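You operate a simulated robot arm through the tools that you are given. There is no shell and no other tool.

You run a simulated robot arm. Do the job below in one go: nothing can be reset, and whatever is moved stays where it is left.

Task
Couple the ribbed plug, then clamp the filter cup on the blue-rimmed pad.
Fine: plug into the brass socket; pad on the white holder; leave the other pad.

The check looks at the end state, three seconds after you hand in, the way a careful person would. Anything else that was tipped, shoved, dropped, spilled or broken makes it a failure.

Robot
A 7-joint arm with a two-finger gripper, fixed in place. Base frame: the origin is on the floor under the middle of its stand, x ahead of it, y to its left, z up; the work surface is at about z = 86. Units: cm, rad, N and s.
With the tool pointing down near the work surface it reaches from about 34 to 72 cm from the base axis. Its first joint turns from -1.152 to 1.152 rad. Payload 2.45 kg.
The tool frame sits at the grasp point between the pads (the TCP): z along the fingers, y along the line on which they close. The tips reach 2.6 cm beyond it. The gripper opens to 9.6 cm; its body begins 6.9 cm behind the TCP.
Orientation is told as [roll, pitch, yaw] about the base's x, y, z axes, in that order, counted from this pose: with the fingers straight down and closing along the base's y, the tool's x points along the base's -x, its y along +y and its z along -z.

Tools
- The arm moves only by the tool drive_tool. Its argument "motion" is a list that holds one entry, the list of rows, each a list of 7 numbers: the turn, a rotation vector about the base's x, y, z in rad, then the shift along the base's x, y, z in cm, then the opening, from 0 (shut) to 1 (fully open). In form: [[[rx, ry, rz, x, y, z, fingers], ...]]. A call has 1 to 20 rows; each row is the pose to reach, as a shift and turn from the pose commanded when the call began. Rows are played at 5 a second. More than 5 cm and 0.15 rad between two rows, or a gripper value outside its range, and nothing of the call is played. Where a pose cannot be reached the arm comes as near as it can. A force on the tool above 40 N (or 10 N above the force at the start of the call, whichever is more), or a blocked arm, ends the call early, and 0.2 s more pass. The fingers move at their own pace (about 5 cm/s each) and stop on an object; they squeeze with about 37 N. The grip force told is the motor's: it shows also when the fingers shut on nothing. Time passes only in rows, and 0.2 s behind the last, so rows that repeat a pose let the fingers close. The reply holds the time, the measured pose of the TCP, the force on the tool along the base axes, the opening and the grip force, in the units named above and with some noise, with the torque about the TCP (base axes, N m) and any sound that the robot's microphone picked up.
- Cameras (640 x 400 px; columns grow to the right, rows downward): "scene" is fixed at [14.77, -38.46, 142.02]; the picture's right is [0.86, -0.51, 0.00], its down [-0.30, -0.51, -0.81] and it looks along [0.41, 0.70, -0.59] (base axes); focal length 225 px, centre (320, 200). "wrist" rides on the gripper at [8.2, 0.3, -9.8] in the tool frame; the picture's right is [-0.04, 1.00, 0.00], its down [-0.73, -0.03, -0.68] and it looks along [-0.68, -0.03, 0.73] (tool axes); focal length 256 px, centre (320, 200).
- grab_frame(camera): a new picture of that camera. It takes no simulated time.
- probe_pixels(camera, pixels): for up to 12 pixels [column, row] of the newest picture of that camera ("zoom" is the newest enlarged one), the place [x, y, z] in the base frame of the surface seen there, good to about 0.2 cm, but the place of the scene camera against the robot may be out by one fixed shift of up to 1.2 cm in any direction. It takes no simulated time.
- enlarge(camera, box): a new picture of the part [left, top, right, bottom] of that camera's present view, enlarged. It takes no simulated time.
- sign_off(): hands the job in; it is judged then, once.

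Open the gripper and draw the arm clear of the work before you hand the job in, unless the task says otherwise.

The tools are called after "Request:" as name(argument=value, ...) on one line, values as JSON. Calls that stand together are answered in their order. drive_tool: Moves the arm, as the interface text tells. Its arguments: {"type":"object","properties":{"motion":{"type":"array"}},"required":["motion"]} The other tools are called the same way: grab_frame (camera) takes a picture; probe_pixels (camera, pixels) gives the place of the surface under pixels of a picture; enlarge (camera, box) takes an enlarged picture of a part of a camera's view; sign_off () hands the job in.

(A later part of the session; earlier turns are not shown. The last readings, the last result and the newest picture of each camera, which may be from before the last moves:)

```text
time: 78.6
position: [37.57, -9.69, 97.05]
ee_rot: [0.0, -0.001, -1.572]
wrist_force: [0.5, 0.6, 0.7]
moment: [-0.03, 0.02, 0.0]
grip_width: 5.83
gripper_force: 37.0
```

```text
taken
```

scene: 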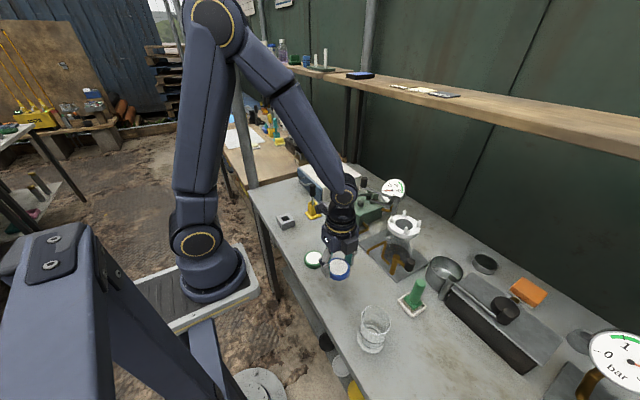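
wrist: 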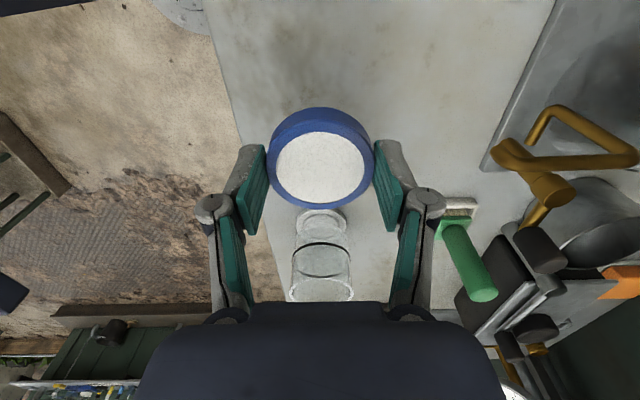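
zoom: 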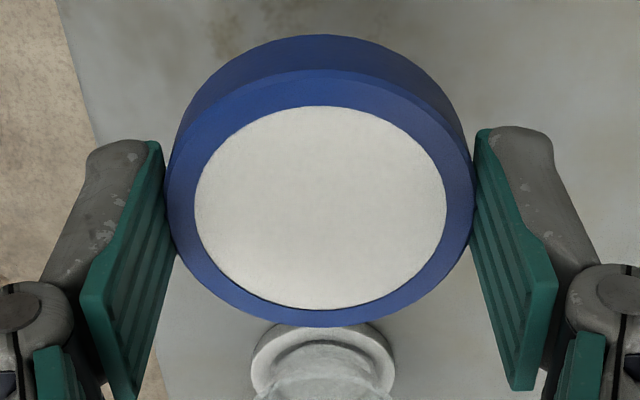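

Row 4 was just over 5 cm; I resend with smoother steps.

Request:
drive_tool(motion=[[[0, 0, 0, 0, 0, 4.5, 0.4], [0, 0, 0, 0, 0, 9, 0.4], [0, 0, 0, 1, -0.3, 13, 0.4], [0, 0, 0, 4, -0.6, 16.3, 0.4], [0, 0, 0, 8, -1.2, 16.5, 0.4], [0, 0, 0, 12, -2, 16.5, 0.4], [0, 0, 0, 16, -2.8, 16.5, 0.4], [0, 0, 0, 20, -3.6, 16.5, 0.4], [0, 0, 0, 22, -4, 16.5, 0.4], [0, 0, 0, 22, -4, 16.5, 0.4]]])

Request:
grab_frame(camera="wrist")

Request:
grab_frame(camera="scene")

```text
time: 80.8
position: [59.67, -13.37, 113.65]
ee_rot: [-0.001, -0.002, -1.573]
wrist_force: [-0.4, 0.1, 0.3]
moment: [0.01, 0.03, 0.02]
grip_width: 5.8
gripper_force: 36.8
```

```text
taken
```

wrist: 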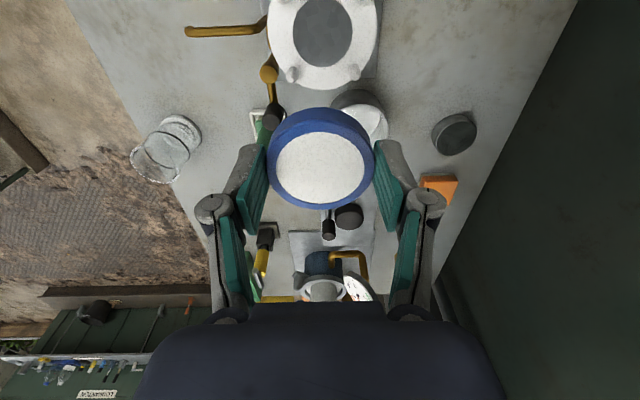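

```text
taken
```

scene: 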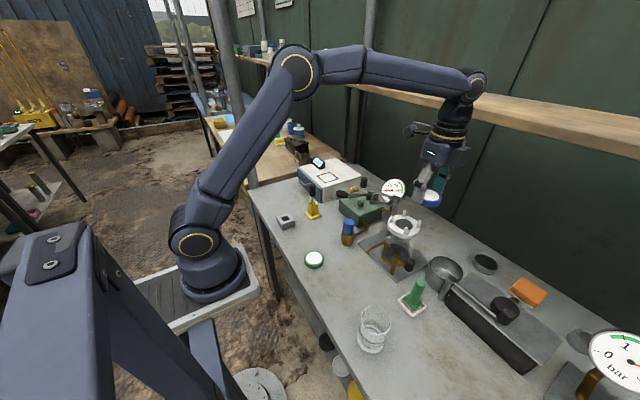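

Only the two far pegs are visible at (292,73) and (353,72). I shift +2.4 in y to see the whole ring above the held pad.

Request:
drive_tool(motion=[[[0, 0, 0, 0, 1.2, 0, 0.4], [0, 0, 0, 0, 2.4, 0, 0.4], [0, 0, 0, 0, 2.4, 0, 0.4]]])

Request:
grab_frame(camera="wrist")

Request:
enlarge(camera="wrist", box=[255, 0, 390, 120])

```text
time: 81.6
position: [59.55, -11.02, 113.79]
ee_rot: [0.001, -0.004, -1.572]
wrist_force: [-0.5, -0.3, 0.4]
moment: [0.03, -0.02, -0.01]
grip_width: 5.79
gripper_force: 36.7
```

```text
taken
```

wrist: 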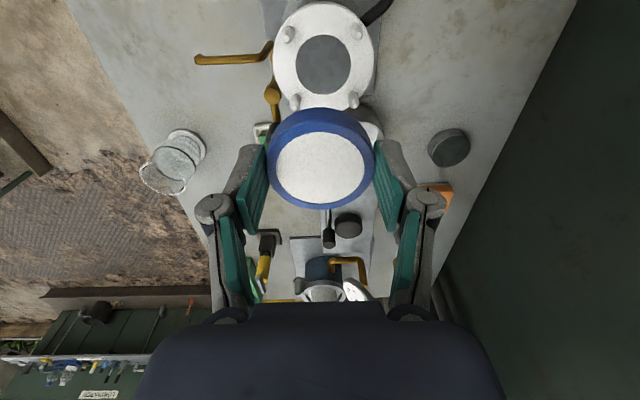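

```text
3.33 times, centred on (322, 60) of wrist
```

zoom: 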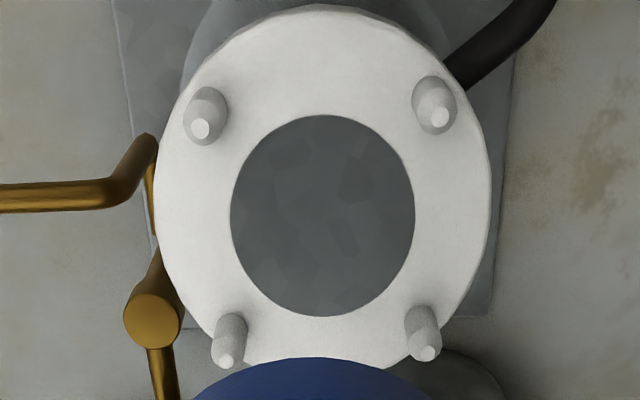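

All four pegs are visible. I probe their tips and the ring's inner edge for the centre.

Request:
probe_pixels(camera="zoom", pixels=[[200, 128], [440, 118], [225, 358], [426, 353], [225, 215], [421, 215], [323, 108], [323, 325], [160, 180], [487, 180], [323, 12], [207, 95]])

Request:
probe_pixels(camera="zoom", pixels=[[183, 110], [230, 110], [206, 82], [412, 100], [456, 100], [432, 72], [213, 325], [248, 325], [405, 320], [440, 320], [200, 140], [440, 128]])

```text
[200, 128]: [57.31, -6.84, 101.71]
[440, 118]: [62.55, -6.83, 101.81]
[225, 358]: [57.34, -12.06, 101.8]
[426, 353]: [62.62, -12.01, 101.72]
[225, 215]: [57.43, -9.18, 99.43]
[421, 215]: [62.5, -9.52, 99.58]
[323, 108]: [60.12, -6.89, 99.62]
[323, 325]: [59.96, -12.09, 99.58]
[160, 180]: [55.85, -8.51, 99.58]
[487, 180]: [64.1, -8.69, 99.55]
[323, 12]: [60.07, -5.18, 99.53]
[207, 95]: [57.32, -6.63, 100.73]
```

```text
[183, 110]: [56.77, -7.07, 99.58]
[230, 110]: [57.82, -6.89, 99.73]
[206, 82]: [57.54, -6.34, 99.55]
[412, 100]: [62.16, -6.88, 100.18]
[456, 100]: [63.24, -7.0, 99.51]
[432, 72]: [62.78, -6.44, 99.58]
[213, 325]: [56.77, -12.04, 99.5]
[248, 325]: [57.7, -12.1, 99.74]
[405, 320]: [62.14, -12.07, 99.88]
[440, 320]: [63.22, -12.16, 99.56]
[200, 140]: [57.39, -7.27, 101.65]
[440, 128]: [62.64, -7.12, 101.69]
```

Peg tips give a holder centre of ≈(59.97,-9.45), ring top z≈99.55. I move over it (shift +0.37,+1.6) and lower to z≈106.5 (pad bottom ≈103.4) for a check.

Request:
drive_tool(motion=[[[0, 0, 0, 0.37, 1.6, 0, 0.4], [0, 0, 0, 0.37, 1.6, -3, 0.4], [0, 0, 0, 0.37, 1.6, -6, 0.4], [0, 0, 0, 0.37, 1.6, -7.2, 0.4], [0, 0, 0, 0.37, 1.6, -7.2, 0.4]]])

Request:
grab_frame(camera="wrist")

Request:
enlarge(camera="scene", box=[370, 180, 450, 244])

Request:
enlarge(camera="wrist", box=[250, 50, 390, 220])

```text
time: 82.8
position: [60.02, -9.3, 106.36]
ee_rot: [0.0, -0.002, -1.573]
wrist_force: [-0.3, 0.3, -0.2]
moment: [0.01, 0.01, -0.02]
grip_width: 5.82
gripper_force: 37.7
```

```text
taken
```

wrist: 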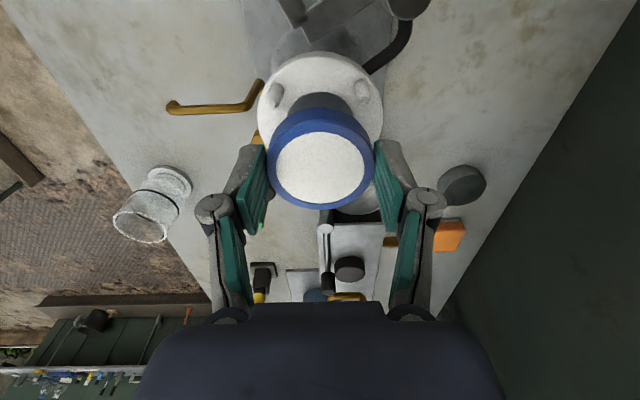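

```text
6.25 times, centred on (410, 212) of scene
```

zoom: 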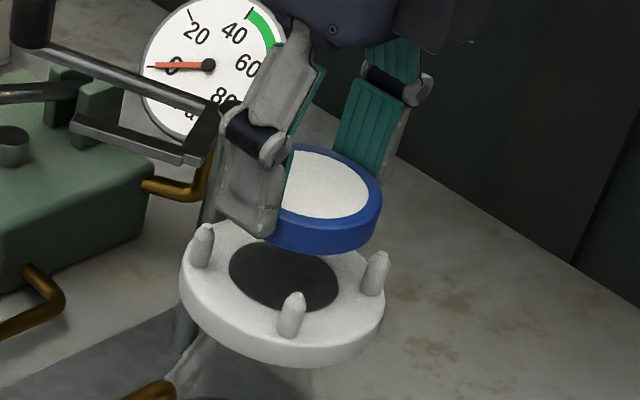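

```text
2.35 times, centred on (320, 135) of wrist
```

zoom: 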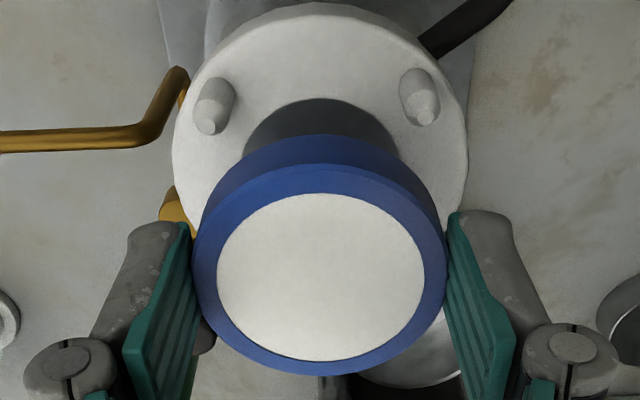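

The pad and holder share col 320 in the zoom. I probe pad edges and the two near peg tips for the final check.

Request:
probe_pixels(camera="zoom", pixels=[[207, 126], [425, 116], [200, 280], [440, 280], [320, 168], [320, 368], [230, 210], [410, 210], [235, 350], [405, 350], [174, 150], [466, 150]])

```text
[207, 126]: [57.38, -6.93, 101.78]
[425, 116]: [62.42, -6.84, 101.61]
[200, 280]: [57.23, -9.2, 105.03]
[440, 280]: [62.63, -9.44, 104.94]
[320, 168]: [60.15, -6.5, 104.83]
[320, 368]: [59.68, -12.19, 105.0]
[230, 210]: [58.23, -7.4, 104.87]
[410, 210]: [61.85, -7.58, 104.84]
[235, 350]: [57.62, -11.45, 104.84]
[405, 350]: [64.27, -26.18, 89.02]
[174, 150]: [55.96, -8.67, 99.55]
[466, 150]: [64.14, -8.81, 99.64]
```

Pad and holder centres agree within ~0.1 cm. I lower slowly between the pegs toward z≈102.7, watching force.

Request:
drive_tool(motion=[[[0, 0, 0, 0, -0.05, -1, 0.4], [0, 0, 0, 0, -0.05, -1.8, 0.4], [0, 0, 0, 0, -0.05, -2.4, 0.4], [0, 0, 0, 0, -0.05, -2.9, 0.4], [0, 0, 0, 0, -0.05, -3.3, 0.4], [0, 0, 0, 0, -0.05, -3.3, 0.4]]])

Request:
enlarge(camera="scene", box=[370, 180, 450, 244])

Request:
enlarge(camera="wrist", box=[250, 70, 390, 220])

```text
time: 84.2
position: [60.06, -9.38, 102.98]
ee_rot: [0.001, -0.002, -1.574]
wrist_force: [-0.8, 1.0, -0.4]
moment: [0.02, 0.02, 0.0]
grip_width: 5.82
gripper_force: 36.7
```

```text
6.25 times, centred on (410, 212) of scene
```

zoom: 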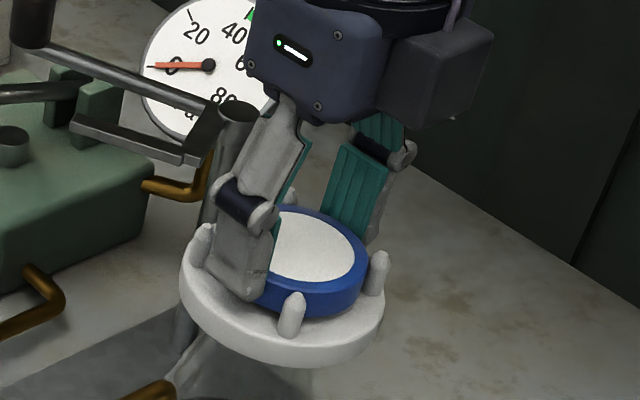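

```text
2.67 times, centred on (320, 145) of wrist
```

zoom: 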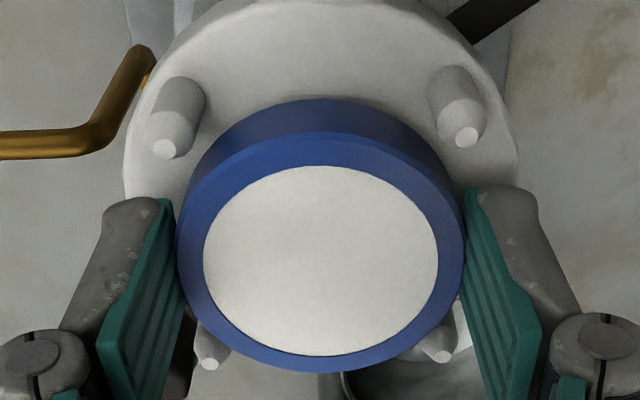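

The pad is between the four pegs without contact. I lower the last few mm until contact.

Request:
drive_tool(motion=[[[0, 0, 0, -0.05, -0.05, -0.15, 0.4], [0, 0, 0, -0.05, -0.05, -0.3, 0.4], [0, 0, 0, -0.05, -0.05, -0.4, 0.4], [0, 0, 0, -0.05, -0.05, -0.4, 0.4]]])

Request:
enlarge(camera="scene", box=[380, 200, 430, 240])

```text
time: 85.2
position: [59.97, -9.54, 102.69]
ee_rot: [0.0, -0.002, -1.572]
wrist_force: [0.2, -0.4, -0.9]
moment: [0.03, 0.01, 0.02]
grip_width: 5.83
gripper_force: 37.5
```

```text
10.00 times, centred on (405, 220) of scene
```

zoom: 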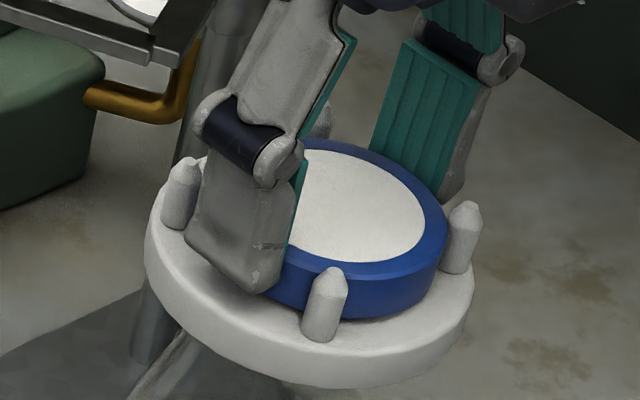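

No contact force yet, but the pad looks within a millimetre or two of the ring. I lower another 0.2 cm.

Request:
drive_tool(motion=[[[0, 0, 0, 0, 0, -0.1, 0.4], [0, 0, 0, 0, 0, -0.2, 0.4], [0, 0, 0, 0, 0, -0.2, 0.4]]])

```text
time: 86.0
position: [59.87, -9.68, 102.58]
ee_rot: [0.0, -0.004, -1.572]
wrist_force: [-1.0, -0.3, 2.9]
moment: [0.02, 0.03, 0.0]
grip_width: 5.82
gripper_force: 37.6
```

A light contact of 2.9 N: the pad rests on the ring. I open the fingers and rise.

Request:
drive_tool(motion=[[[0, 0, 0, 0, 0, 0, 0.65], [0, 0, 0, 0, 0, 0, 0.75], [0, 0, 0, 0, 0, 0, 0.75], [0, 0, 0, 0, 0, 2, 0.75], [0, 0, 0, 0, 0, 5, 0.75], [0, 0, 0, 0, 0, 9, 0.75], [0, 0, 0, 0, -1.5, 12, 0.75]]])

Request:
grab_frame(camera="wrist")

Request:
enlarge(camera="scene", box=[370, 190, 440, 246])

Request:
enlarge(camera="wrist", box=[250, 0, 390, 130])

```text
time: 87.6
position: [59.82, -10.94, 114.39]
ee_rot: [0.0, -0.003, -1.574]
wrist_force: [0.2, 0.5, 1.1]
moment: [0.01, 0.03, -0.01]
grip_width: 7.2
gripper_force: 0.1
```

```text
taken
```

wrist: 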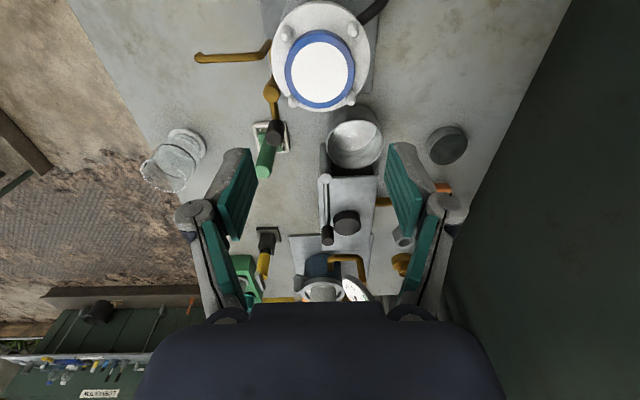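

```text
7.14 times, centred on (405, 218) of scene
```

zoom: 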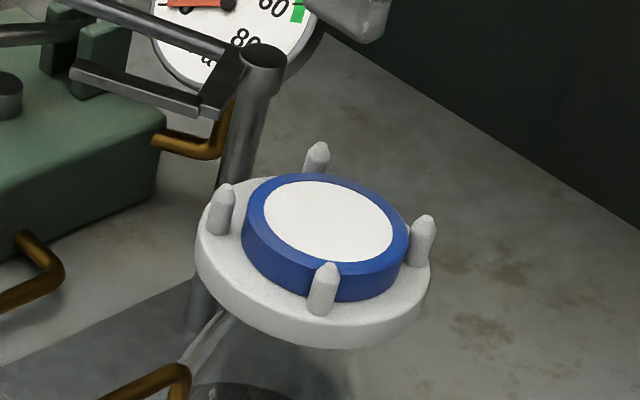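

```text
3.08 times, centred on (320, 65) of wrist
```

zoom: 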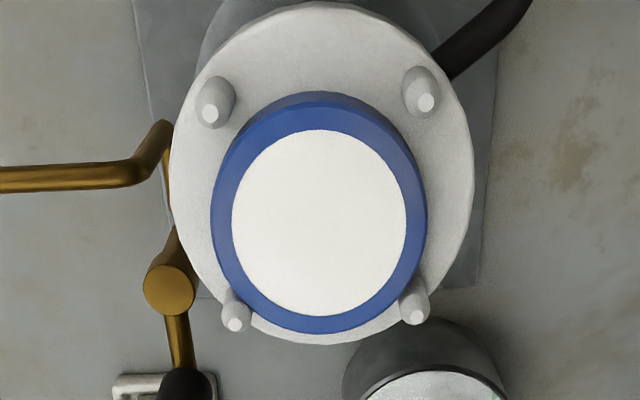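

The pad sits on the holder among the pegs. I probe its top to check level and centring.

Request:
probe_pixels(camera="zoom", pixels=[[216, 220], [422, 220], [318, 112], [320, 328], [245, 150], [395, 150], [245, 290], [395, 290], [215, 112], [425, 102], [236, 322], [415, 316]])

```text
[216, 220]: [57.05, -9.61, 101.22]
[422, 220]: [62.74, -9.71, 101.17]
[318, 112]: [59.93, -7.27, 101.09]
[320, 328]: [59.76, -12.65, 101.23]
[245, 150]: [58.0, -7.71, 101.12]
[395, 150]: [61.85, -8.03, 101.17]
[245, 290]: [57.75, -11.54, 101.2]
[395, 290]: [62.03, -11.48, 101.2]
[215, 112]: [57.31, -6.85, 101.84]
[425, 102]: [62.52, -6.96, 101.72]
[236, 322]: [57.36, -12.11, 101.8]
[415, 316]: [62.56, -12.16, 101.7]
```

Pad top reads z≈101.2 and level, but its y-centre may be ~0.3 cm off toward -y. I probe the white disc edges more carefully.

Request:
probe_pixels(camera="zoom", pixels=[[319, 133], [320, 313], [235, 222], [404, 222], [258, 158], [380, 158], [258, 287], [380, 287], [318, 106], [320, 332], [318, 98], [318, 88]])

```text
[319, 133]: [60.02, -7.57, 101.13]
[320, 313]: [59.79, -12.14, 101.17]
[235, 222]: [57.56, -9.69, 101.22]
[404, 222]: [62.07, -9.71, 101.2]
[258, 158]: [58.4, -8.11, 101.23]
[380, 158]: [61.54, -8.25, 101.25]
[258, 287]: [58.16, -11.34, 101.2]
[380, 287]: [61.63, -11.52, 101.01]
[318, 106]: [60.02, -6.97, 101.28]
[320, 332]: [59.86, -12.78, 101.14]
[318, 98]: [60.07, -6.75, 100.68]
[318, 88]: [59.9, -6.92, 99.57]
```

Pad centre ≈(59.88,-9.83) against a peg centre of (59.94,-9.52), so it leans on the -y pegs. I re-grip it lightly in place and nudge it +0.28 in y to centre it.

Request:
drive_tool(motion=[[[0, 0, 0, 0.09, 1.22, -3, 0.75], [0, 0, 0, 0.09, 1.22, -7, 0.75], [0, 0, 0, 0.09, 1.22, -10, 0.75], [0, 0, 0, 0.09, 1.22, -11.75, 0.75], [0, 0, 0, 0.09, 1.22, -11.75, 0.75], [0, 0, 0, 0.09, 1.22, -11.75, 0.65], [0, 0, 0, 0.09, 1.22, -11.75, 0.5], [0, 0, 0, 0.09, 1.22, -11.75, 0.5], [0, 0, 0, 0.09, 1.22, -11.75, 0.5]]])

Request:
enlarge(camera="wrist", box=[250, 70, 390, 220])

```text
time: 89.6
position: [59.96, -10.02, 102.59]
ee_rot: [0.001, -0.002, -1.574]
wrist_force: [-0.2, -0.6, 1.2]
moment: [0.0, 0.0, -0.02]
grip_width: 5.83
gripper_force: 36.9
```

```text
2.67 times, centred on (320, 145) of wrist
```

zoom: 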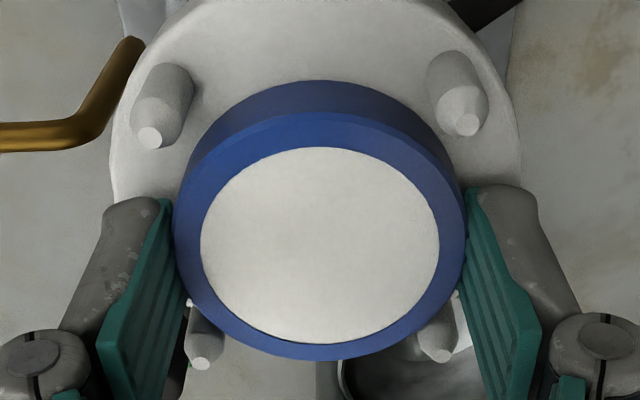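

Gripped; the far pegs touch the pad's lower edge in the view. I move +0.3 in y with a hair of lift, then look.

Request:
drive_tool(motion=[[[0, 0, 0, 0, 0.15, 0.1, 0.5], [0, 0, 0, 0, 0.32, 0.1, 0.5], [0, 0, 0, 0, 0.32, 0, 0.5], [0, 0, 0, 0, 0.32, 0, 0.5]]])

Request:
grab_frame(camera="wrist")

Request:
enlarge(camera="wrist", box=[250, 70, 390, 220])

Request:
probe_pixels(camera="zoom", pixels=[[320, 155], [320, 345], [205, 250], [438, 250], [240, 185], [405, 185], [240, 315], [405, 315], [150, 140], [467, 128], [205, 366], [440, 356]])

```text
time: 90.6
position: [59.95, -9.55, 102.7]
ee_rot: [0.0, -0.003, -1.573]
wrist_force: [-0.5, -0.1, -0.7]
moment: [-0.02, 0.03, 0.02]
grip_width: 5.81
gripper_force: 36.9
```

```text
taken
```

wrist: 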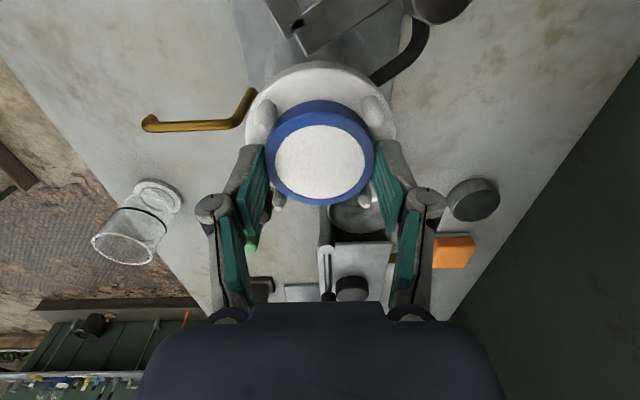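

```text
2.67 times, centred on (320, 145) of wrist
```

zoom: 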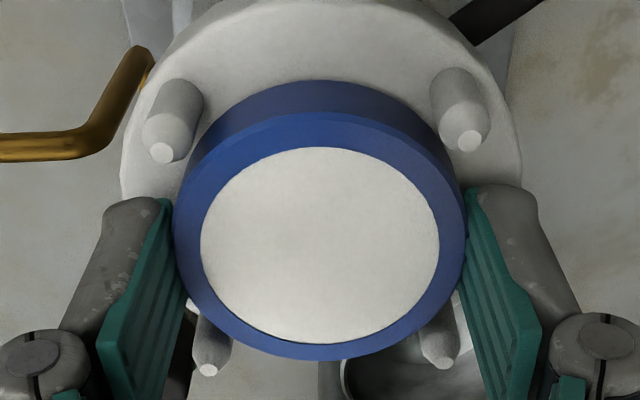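

```text
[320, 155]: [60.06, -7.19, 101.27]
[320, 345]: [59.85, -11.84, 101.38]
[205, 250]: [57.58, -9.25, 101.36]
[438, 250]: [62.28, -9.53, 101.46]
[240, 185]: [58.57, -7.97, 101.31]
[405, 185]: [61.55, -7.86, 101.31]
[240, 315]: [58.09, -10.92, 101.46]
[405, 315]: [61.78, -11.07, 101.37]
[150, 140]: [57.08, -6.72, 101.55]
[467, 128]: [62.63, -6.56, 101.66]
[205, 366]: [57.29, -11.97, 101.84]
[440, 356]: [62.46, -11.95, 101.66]
```

The pad is now centred (y≈-9.5) and about 1 mm above the ring. I lower 0.12, open, and rise.

Request:
drive_tool(motion=[[[0, 0, 0, 0, 0, -0.12, 0.5], [0, 0, 0, 0, 0, -0.12, 0.65], [0, 0, 0, 0, 0, -0.12, 0.75], [0, 0, 0, 0, 0, -0.12, 0.75], [0, 0, 0, 0, 0, 2, 0.75], [0, 0, 0, 0, 0, 5.5, 0.75], [0, 0, 0, 0, -0.5, 9, 0.75], [0, 0, 0, 0, -1.5, 12, 0.75]]])

Request:
grab_frame(camera="wrist")

Request:
enlarge(camera="wrist", box=[250, 0, 390, 130])

Request:
probe_pixels(camera="zoom", pixels=[[319, 133], [320, 313], [240, 222], [400, 222], [258, 158], [380, 158], [258, 287], [380, 287], [215, 112], [425, 102], [236, 322], [415, 316]])

```text
time: 92.4
position: [60.23, -11.03, 114.94]
ee_rot: [-0.001, -0.004, -1.572]
wrist_force: [0.5, 0.4, -0.1]
moment: [0.01, -0.02, 0.02]
grip_width: 7.23
gripper_force: 0.0
```

```text
taken
```

wrist: 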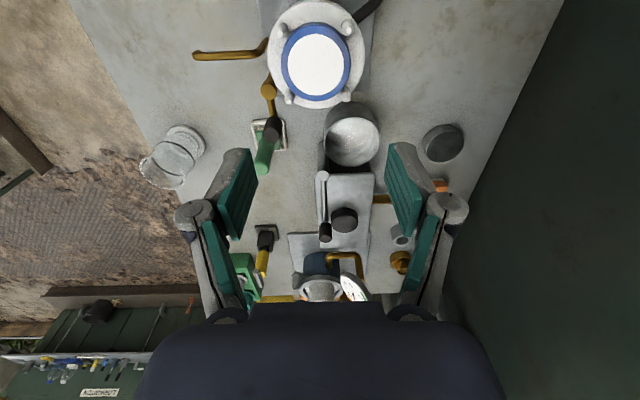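

```text
3.08 times, centred on (320, 65) of wrist
```

zoom: 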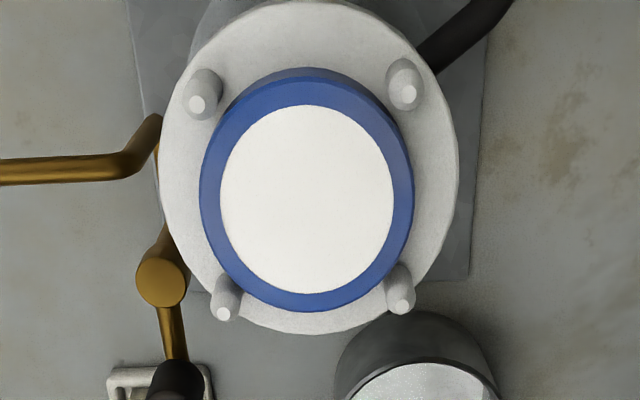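

```text
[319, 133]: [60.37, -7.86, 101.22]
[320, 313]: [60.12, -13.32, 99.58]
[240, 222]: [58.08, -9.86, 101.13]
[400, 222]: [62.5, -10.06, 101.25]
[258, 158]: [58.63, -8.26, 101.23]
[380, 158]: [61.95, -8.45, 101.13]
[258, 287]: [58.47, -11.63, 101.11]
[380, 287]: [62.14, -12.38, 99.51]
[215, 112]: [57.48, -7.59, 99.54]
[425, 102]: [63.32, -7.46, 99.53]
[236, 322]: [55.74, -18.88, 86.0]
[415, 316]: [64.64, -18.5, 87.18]
```

The pad is visibly centred among the pegs (disc centre (307,198) vs peg centre (308,203)). Now I move over the glass filter cup near (37,-25) at height.

Request:
drive_tool(motion=[[[0, 0, 0, -4, -2, 0, 1], [0, 0, 0, -8, -4, 0, 1], [0, 0, 0, -12, -6.5, 0, 1], [0, 0, 0, -16, -9, 0, 1], [0, 0, 0, -20, -11.5, -1, 1], [0, 0, 0, -23, -14, -4, 1], [0, 0, 0, -23, -14, -6, 1], [0, 0, 0, -23, -14, -6, 1]]])

Request:
grab_frame(camera="wrist")

Request:
enlarge(camera="scene", box=[340, 285, 420, 365])

```text
time: 94.2
position: [36.94, -25.27, 108.91]
ee_rot: [-0.001, 0.0, -1.57]
wrist_force: [-0.1, 0.3, 0.4]
moment: [0.01, 0.0, -0.03]
grip_width: 9.59
gripper_force: 0.1
```

```text
taken
```

wrist: 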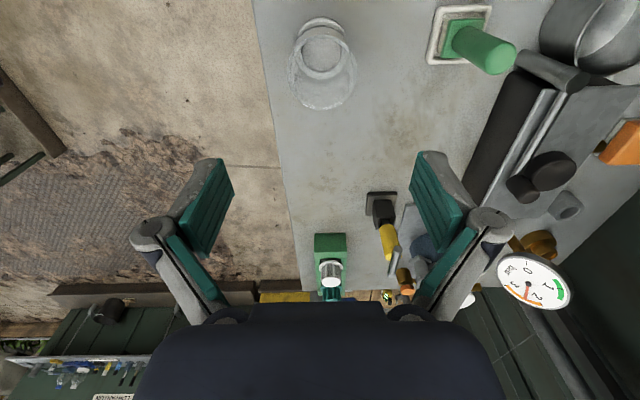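

```text
5.00 times, centred on (380, 325) of scene
```

zoom: 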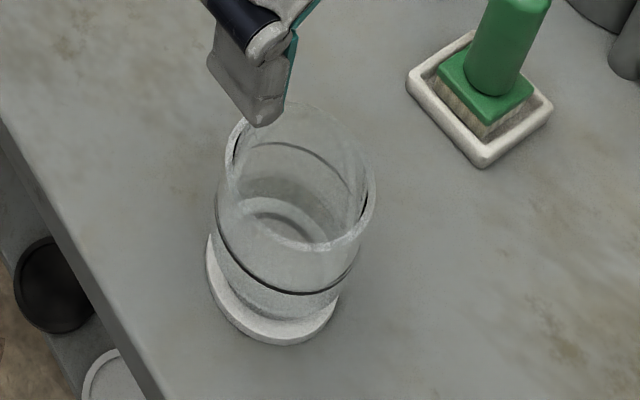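

Request:
enlarge(camera="wrist", box=[275, 5, 370, 120])

Request:
probe_pixels(camera="zoom", pixels=[[205, 230], [425, 230], [320, 358], [245, 320], [395, 320], [320, 60], [255, 80], [390, 80], [320, 240], [240, 150], [400, 150], [320, 200]])

```text
3.48 times, centred on (322, 62) of wrist
```

zoom: 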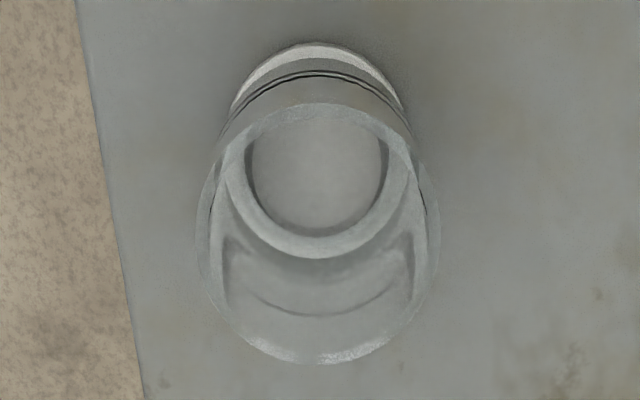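

```text
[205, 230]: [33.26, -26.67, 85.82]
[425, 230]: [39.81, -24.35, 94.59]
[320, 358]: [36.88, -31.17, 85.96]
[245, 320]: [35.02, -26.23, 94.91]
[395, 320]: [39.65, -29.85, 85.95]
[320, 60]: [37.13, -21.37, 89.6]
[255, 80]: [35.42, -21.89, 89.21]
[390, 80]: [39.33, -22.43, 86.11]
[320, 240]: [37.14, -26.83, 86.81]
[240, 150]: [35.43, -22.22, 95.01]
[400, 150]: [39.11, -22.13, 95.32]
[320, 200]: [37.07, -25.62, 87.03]
```

Ray geometry gives the cup rim centre ≈(37.05,-24.2), radius ≈3.0, rim z≈95.2, with a flange of radius ≈3.0 at the base. I shift (+0.1,+1.07) and descend around it to z≈92.9.

Request:
drive_tool(motion=[[[0, 0, 0, 0.1, 1.07, -3, 1], [0, 0, 0, 0.1, 1.07, -7, 1], [0, 0, 0, 0.1, 1.07, -10, 1], [0, 0, 0, 0.1, 1.07, -10, 1]]])

Request:
grab_frame(camera="wrist")

Request:
enlarge(camera="scene", box=[330, 270, 430, 370])

```text
time: 95.2
position: [36.97, -23.93, 98.79]
ee_rot: [0.001, -0.003, -1.572]
wrist_force: [-0.3, -0.6, 0.9]
moment: [-0.01, 0.03, 0.0]
grip_width: 9.6
gripper_force: 0.1
```

```text
taken
```

wrist: 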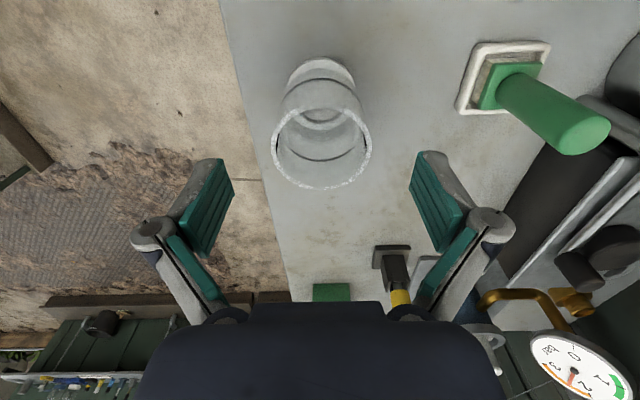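

```text
4.00 times, centred on (380, 320) of scene
```

zoom: 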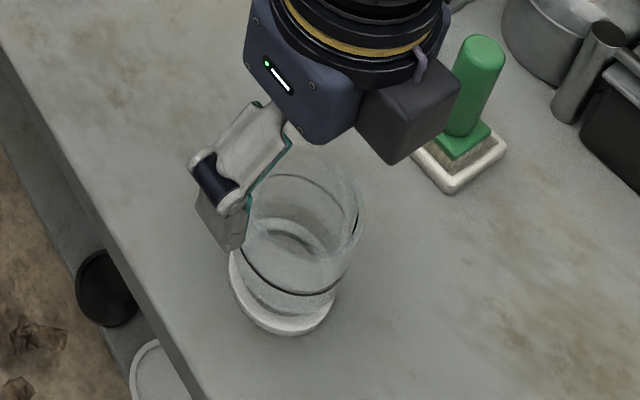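

Fingers straddle the rim in x (rim cols 271–372, midpoint 321). I enlarge to measure the rim's y position precisely.

Request:
enlarge(camera="wrist", box=[255, 50, 385, 200])

Request:
probe_pixels(camera="wrist", pixels=[[273, 140], [370, 140], [321, 187], [285, 175], [358, 175], [275, 155], [368, 155], [300, 184], [345, 183]])

```text
2.67 times, centred on (320, 125) of wrist
```

zoom: 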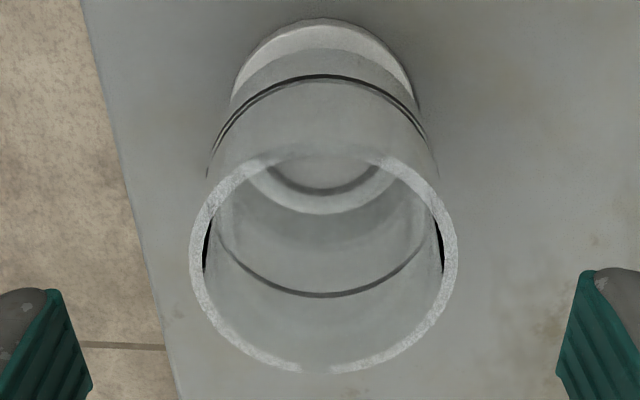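

```text
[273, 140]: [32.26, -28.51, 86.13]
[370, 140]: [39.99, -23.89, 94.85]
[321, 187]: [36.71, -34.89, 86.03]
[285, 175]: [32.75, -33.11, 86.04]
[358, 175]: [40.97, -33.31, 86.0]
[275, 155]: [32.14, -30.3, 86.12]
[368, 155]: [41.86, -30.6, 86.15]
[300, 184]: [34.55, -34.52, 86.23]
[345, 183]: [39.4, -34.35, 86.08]
```

Rim centre works out near y≈-24.3, about 0.2–0.4 beyond the TCP in -y. I shift -0.2 and descend to z≈92.8, then close gently on the glass.

Request:
drive_tool(motion=[[[0, 0, 0, 0.05, -0.2, -2, 1], [0, 0, 0, 0.05, -0.2, -4, 1], [0, 0, 0, 0.05, -0.2, -6, 1], [0, 0, 0, 0.05, -0.2, -6, 0.85], [0, 0, 0, 0.05, -0.2, -6, 0.7], [0, 0, 0, 0.05, -0.2, -6, 0.6], [0, 0, 0, 0.05, -0.2, -6, 0.5], [0, 0, 0, 0.05, -0.2, -6, 0.5]]])

Request:
grab_frame(camera="wrist")

Request:
enlarge(camera="scene", box=[330, 270, 430, 370])

```text
time: 97.0
position: [37.2, -24.18, 92.83]
ee_rot: [-0.001, -0.003, -1.57]
wrist_force: [0.3, -0.4, 0.8]
moment: [0.02, 0.03, -0.03]
grip_width: 5.98
gripper_force: 36.5
```

```text
taken
```

wrist: 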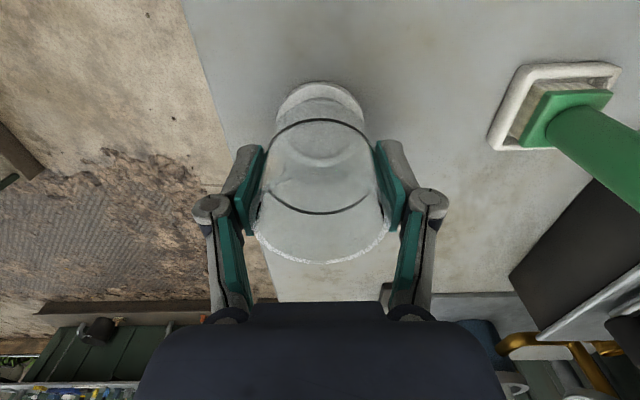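

```text
4.00 times, centred on (380, 320) of scene
```

zoom: 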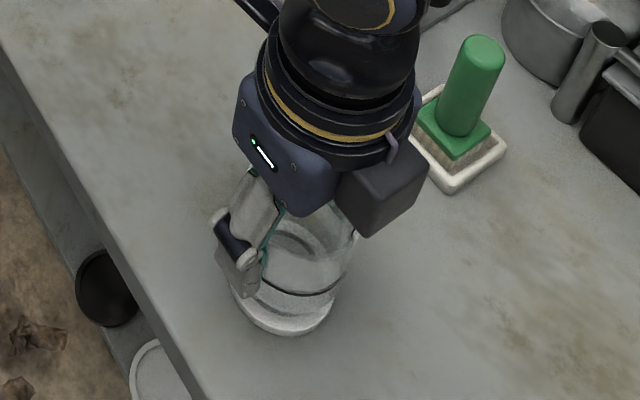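

The cup is held at 5.98 cm width. I lift it straight up and raise to travel height.

Request:
drive_tool(motion=[[[0, 0, 0, 0, 0, 0.5, 0.4], [0, 0, 0, 0, 0, 1.5, 0.4], [0, 0, 0, 0, 0, 4, 0.4], [0, 0, 0, 0, 0, 8, 0.4], [0, 0, 0, 0, 0, 12, 0.4], [0, 0, 0, 0, 0, 16, 0.4], [0, 0, 0, 0, 0, 20, 0.4], [0, 0, 0, 0, 0, 22, 0.4], [0, 0, 0, 0, 0, 22, 0.4]]])

Request:
grab_frame(camera="wrist")

Request:
grab_frame(camera="scene")

Request:
enlarge(camera="wrist", box=[240, 65, 400, 275])

```text
time: 99.0
position: [37.34, -24.05, 114.83]
ee_rot: [0.001, -0.003, -1.573]
wrist_force: [0.0, 0.1, 0.2]
moment: [-0.03, 0.02, -0.03]
grip_width: 5.94
gripper_force: 37.2
```

```text
taken
```

wrist: 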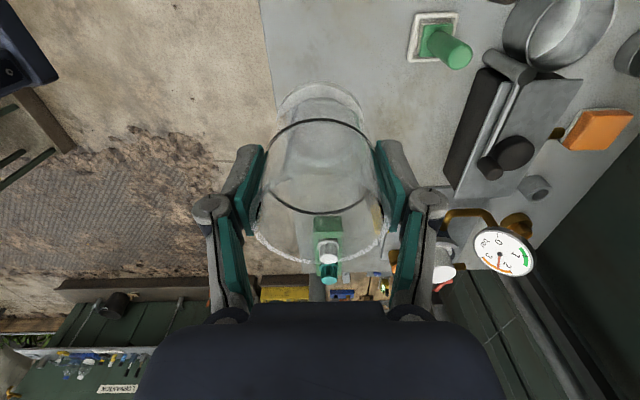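

```text
taken
```

scene: 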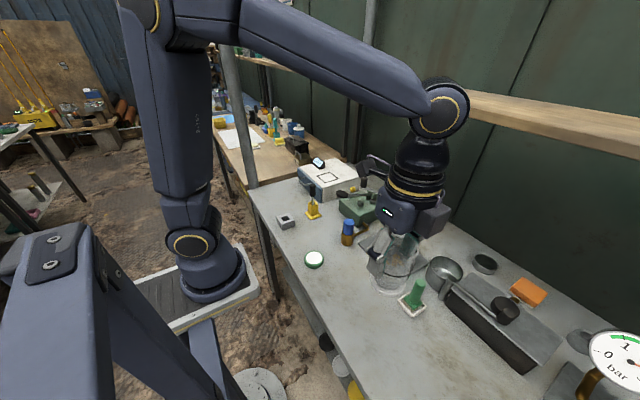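

```text
1.90 times, centred on (320, 170) of wrist
```

zoom: 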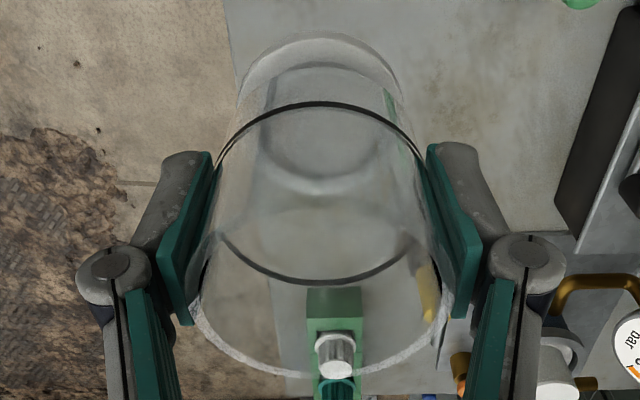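

The cup is held upright. I probe the black ring and flange edge to find the cup axis relative to the TCP.

Request:
probe_pixels(camera="zoom", pixels=[[320, 104], [250, 122], [390, 122], [228, 145], [412, 143], [315, 283], [320, 38], [265, 60], [375, 60], [245, 85], [398, 88], [320, 50]])

```text
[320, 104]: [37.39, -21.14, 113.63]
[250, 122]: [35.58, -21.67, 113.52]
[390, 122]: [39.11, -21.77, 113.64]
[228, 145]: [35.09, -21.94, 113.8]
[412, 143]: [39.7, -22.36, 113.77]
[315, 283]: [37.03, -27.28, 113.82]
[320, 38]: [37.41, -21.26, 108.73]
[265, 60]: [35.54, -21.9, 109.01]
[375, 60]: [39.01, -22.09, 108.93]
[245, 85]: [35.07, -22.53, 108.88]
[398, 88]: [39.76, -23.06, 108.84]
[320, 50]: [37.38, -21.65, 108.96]
```

Cup axis ≈(37.37,-24.21) with base bottom ≈6.8 below the TCP. I carry it to the holder with shift (+22.58,+14.73) at constant height.

Request:
drive_tool(motion=[[[0, 0, 0, 3.2, 2.1, 0, 0.4], [0, 0, 0, 6.4, 4.2, 0, 0.4], [0, 0, 0, 9.6, 6.3, 0, 0.4], [0, 0, 0, 12.8, 8.4, 0, 0.4], [0, 0, 0, 16, 10.5, 0, 0.4], [0, 0, 0, 19.3, 12.6, 0, 0.4], [0, 0, 0, 22.58, 14.73, 0, 0.4], [0, 0, 0, 22.58, 14.73, 0, 0.4]]])

Request:
grab_frame(camera="wrist")

Request:
enlarge(camera="scene", box=[360, 150, 460, 250])

Request:
enlarge(camera="wrist", box=[240, 20, 400, 230])

```text
time: 100.8
position: [59.48, -9.28, 114.83]
ee_rot: [0.0, -0.002, -1.574]
wrist_force: [-0.2, 0.5, -1.4]
moment: [-0.02, -0.01, -0.01]
grip_width: 5.95
gripper_force: 36.9
```

```text
taken
```

wrist: 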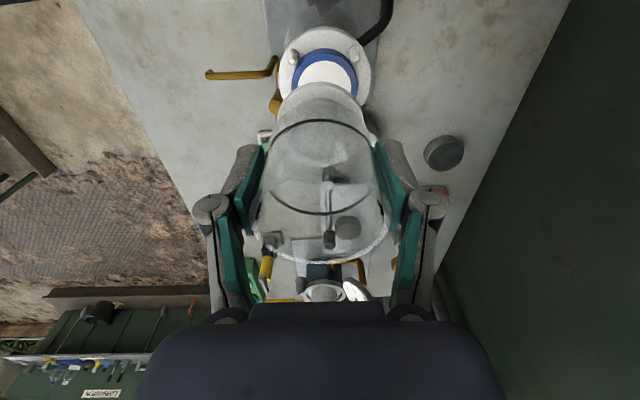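

```text
4.00 times, centred on (410, 200) of scene
```

zoom: 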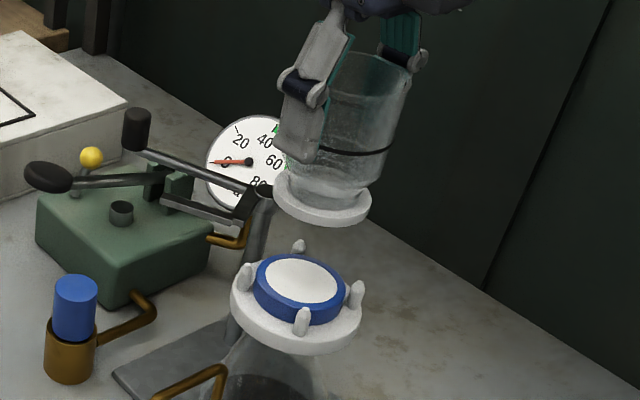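

```text
1.90 times, centred on (320, 125) of wrist
```

zoom: 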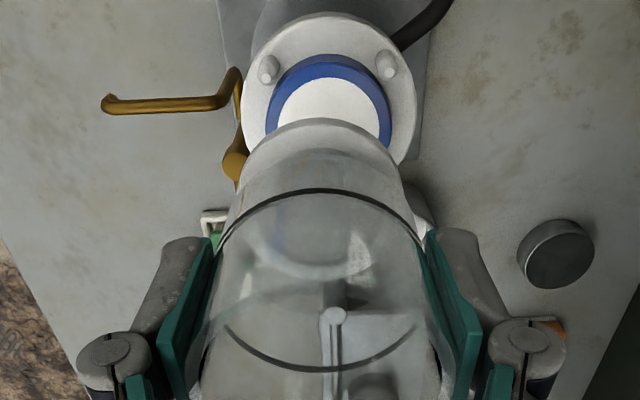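

The holder centre appears ~8 zoom-px right of the cup axis, i.e. ≈0.4 cm in +x, matching the reading x=59.48. I probe the peg tips and cup flange/ring in this view.

Request:
probe_pixels(camera="zoom", pixels=[[266, 76], [388, 72], [320, 192], [250, 212], [390, 210], [322, 365], [320, 128], [265, 148], [375, 148], [245, 100], [413, 100], [228, 235]])

```text
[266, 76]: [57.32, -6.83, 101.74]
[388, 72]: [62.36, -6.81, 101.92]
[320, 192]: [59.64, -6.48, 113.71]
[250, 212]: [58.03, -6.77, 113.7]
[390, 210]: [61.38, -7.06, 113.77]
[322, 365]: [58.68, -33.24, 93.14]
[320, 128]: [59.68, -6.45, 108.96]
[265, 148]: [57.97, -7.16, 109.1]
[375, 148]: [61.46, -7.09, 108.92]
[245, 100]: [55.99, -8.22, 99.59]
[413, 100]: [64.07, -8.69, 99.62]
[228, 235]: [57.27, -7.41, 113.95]
```

Cup axis is x≈59.70 versus holder ≈59.94; y agrees (≈-9.45). I shift +0.24 in x and lower to z≈110 (base ≈1.4 above the peg tips).

Request:
drive_tool(motion=[[[0, 0, 0, 0.24, 0.02, -1, 0.4], [0, 0, 0, 0.24, 0.02, -3, 0.4], [0, 0, 0, 0.24, 0.02, -4.8, 0.4], [0, 0, 0, 0.24, 0.02, -4.8, 0.4]]])

Request:
grab_frame(camera="wrist")

Request:
enlarge(camera="wrist", box=[240, 20, 400, 230])

Request:
enlarge(camera="scene", box=[370, 170, 440, 240])

```text
time: 101.8
position: [59.65, -9.21, 110.01]
ee_rot: [0.0, -0.002, -1.572]
wrist_force: [0.0, -0.5, 0.1]
moment: [-0.02, -0.02, -0.04]
grip_width: 5.96
gripper_force: 37.0
```

```text
taken
```

wrist: 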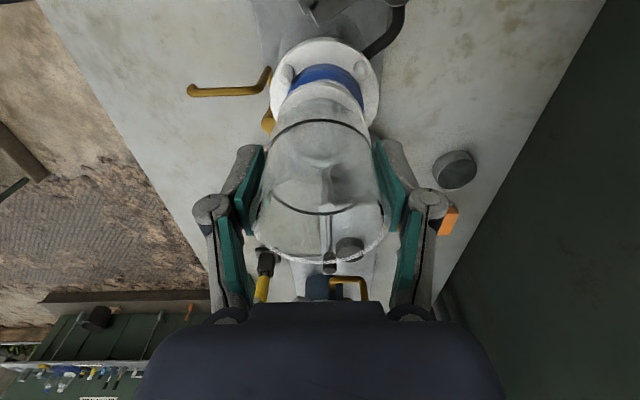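

```text
1.90 times, centred on (320, 125) of wrist
```

zoom: 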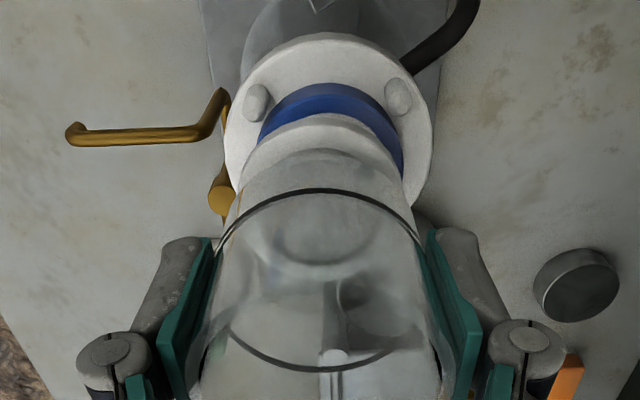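

```text
5.71 times, centred on (405, 205) of scene
```

zoom: 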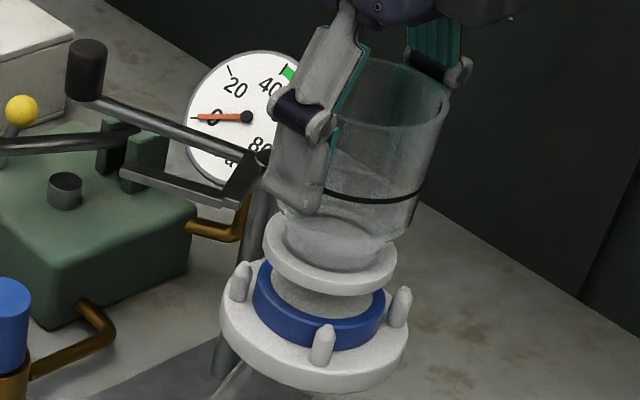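

The holder (ring cols 224–434, pegs mid 328) is still ≈0.3 cm to +x of the cup axis (col 320). I probe again to quantify.

Request:
probe_pixels(camera="zoom", pixels=[[258, 112], [399, 106], [227, 150], [432, 150], [320, 192], [250, 213], [390, 210], [320, 122], [262, 150], [378, 150], [322, 95], [330, 40]])

```text
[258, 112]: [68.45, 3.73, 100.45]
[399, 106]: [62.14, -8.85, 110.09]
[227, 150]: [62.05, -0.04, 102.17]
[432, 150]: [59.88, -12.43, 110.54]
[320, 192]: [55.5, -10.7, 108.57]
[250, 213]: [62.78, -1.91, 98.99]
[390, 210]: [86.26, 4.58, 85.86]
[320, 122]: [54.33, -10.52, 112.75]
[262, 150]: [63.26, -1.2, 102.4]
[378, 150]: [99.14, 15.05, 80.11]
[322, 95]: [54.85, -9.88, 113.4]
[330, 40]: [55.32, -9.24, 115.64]
```

That probe used the scene zoom; I repeat it on the wrist picture itself with converted pixels.

Request:
probe_pixels(camera="wrist", pixels=[[287, 78], [361, 75], [271, 98], [378, 98], [320, 121], [283, 132], [357, 131], [320, 84], [289, 100], [351, 100], [280, 134], [360, 133]])

Request:
enlarge(camera="wrist", box=[260, 30, 390, 130])

```text
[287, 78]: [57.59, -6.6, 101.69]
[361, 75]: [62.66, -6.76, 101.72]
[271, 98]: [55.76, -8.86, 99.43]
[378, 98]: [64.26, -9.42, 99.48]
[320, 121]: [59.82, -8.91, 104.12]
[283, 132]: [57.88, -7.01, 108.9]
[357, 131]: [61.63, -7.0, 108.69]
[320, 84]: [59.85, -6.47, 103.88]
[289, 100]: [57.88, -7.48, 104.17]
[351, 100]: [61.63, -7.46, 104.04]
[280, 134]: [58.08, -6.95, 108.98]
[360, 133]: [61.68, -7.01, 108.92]
```

```text
4.00 times, centred on (325, 80) of wrist
```

zoom: 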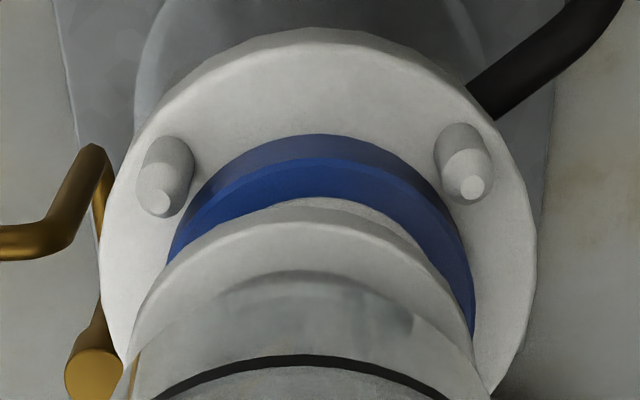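

Flange mid x≈59.75, pegs/ring mid ≈60.04: I need +0.28 in x; y matches. I shift and lower until the base is just at the peg tips, then check.

Request:
drive_tool(motion=[[[0, 0, 0, 0.28, 0, 0, 0.4], [0, 0, 0, 0.28, 0, -0.6, 0.4], [0, 0, 0, 0.28, 0, -1.0, 0.4], [0, 0, 0, 0.28, 0, -1.0, 0.4]]])

Request:
grab_frame(camera="wrist")

Request:
enlarge(camera="scene", box=[375, 185, 435, 240])

Request:
enlarge(camera="wrist", box=[260, 30, 390, 130])

```text
time: 102.8
position: [60.11, -9.34, 108.91]
ee_rot: [-0.001, -0.002, -1.571]
wrist_force: [-0.3, 0.4, -1.3]
moment: [-0.02, 0.02, -0.02]
grip_width: 5.99
gripper_force: 36.2
```

```text
taken
```

wrist: 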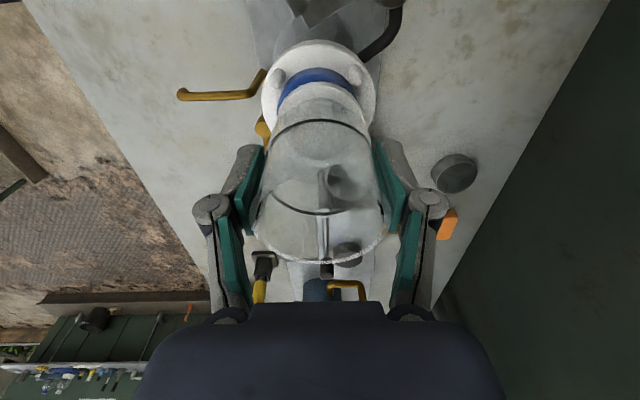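

```text
7.27 times, centred on (405, 212) of scene
```

zoom: 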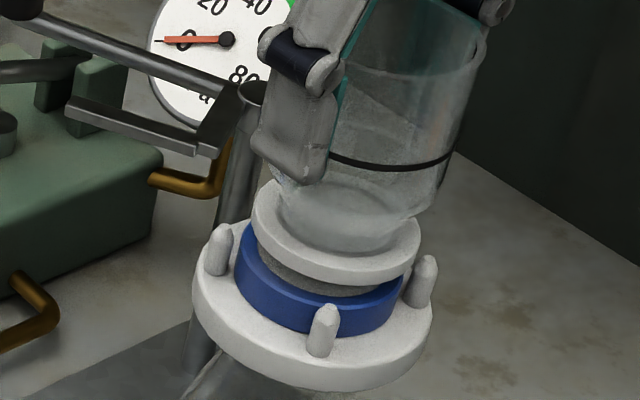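

```text
4.00 times, centred on (325, 80) of wrist
```

zoom: 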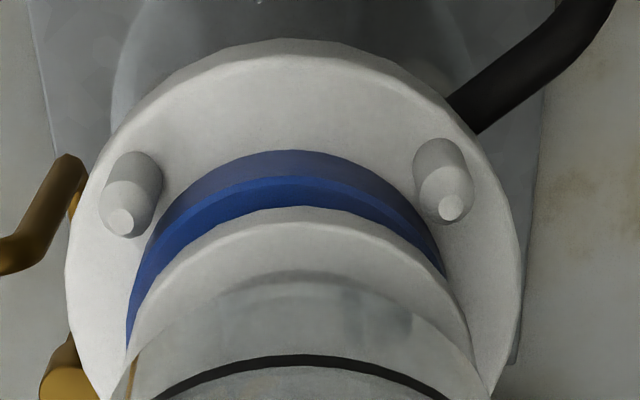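

Now the holder centre (ring cols 67–522 → 294) is slightly left of the cup axis (300). I probe to get the residual.

Request:
probe_pixels(camera="zoom", pixels=[[122, 222], [450, 208], [72, 260], [517, 260], [150, 310], [450, 310], [180, 270], [420, 270], [300, 212], [135, 270], [440, 262], [295, 165]])

Request:
drive_tool(motion=[[[0, 0, 0, 0, 0, 0, 0.4]]])

```text
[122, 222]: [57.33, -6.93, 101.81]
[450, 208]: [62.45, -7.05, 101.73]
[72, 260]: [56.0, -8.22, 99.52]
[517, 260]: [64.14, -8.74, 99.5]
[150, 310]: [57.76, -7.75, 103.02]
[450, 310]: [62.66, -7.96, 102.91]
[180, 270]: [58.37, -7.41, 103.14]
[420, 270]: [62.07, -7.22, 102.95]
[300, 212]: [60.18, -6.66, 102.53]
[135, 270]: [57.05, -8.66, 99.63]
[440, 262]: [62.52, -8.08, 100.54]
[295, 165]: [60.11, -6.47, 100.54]
```

```text
time: 103.2
position: [60.12, -9.28, 108.93]
ee_rot: [0.0, -0.002, -1.572]
wrist_force: [-0.4, -0.2, -0.7]
moment: [0.0, -0.04, -0.02]
grip_width: 5.98
gripper_force: 36.8
```

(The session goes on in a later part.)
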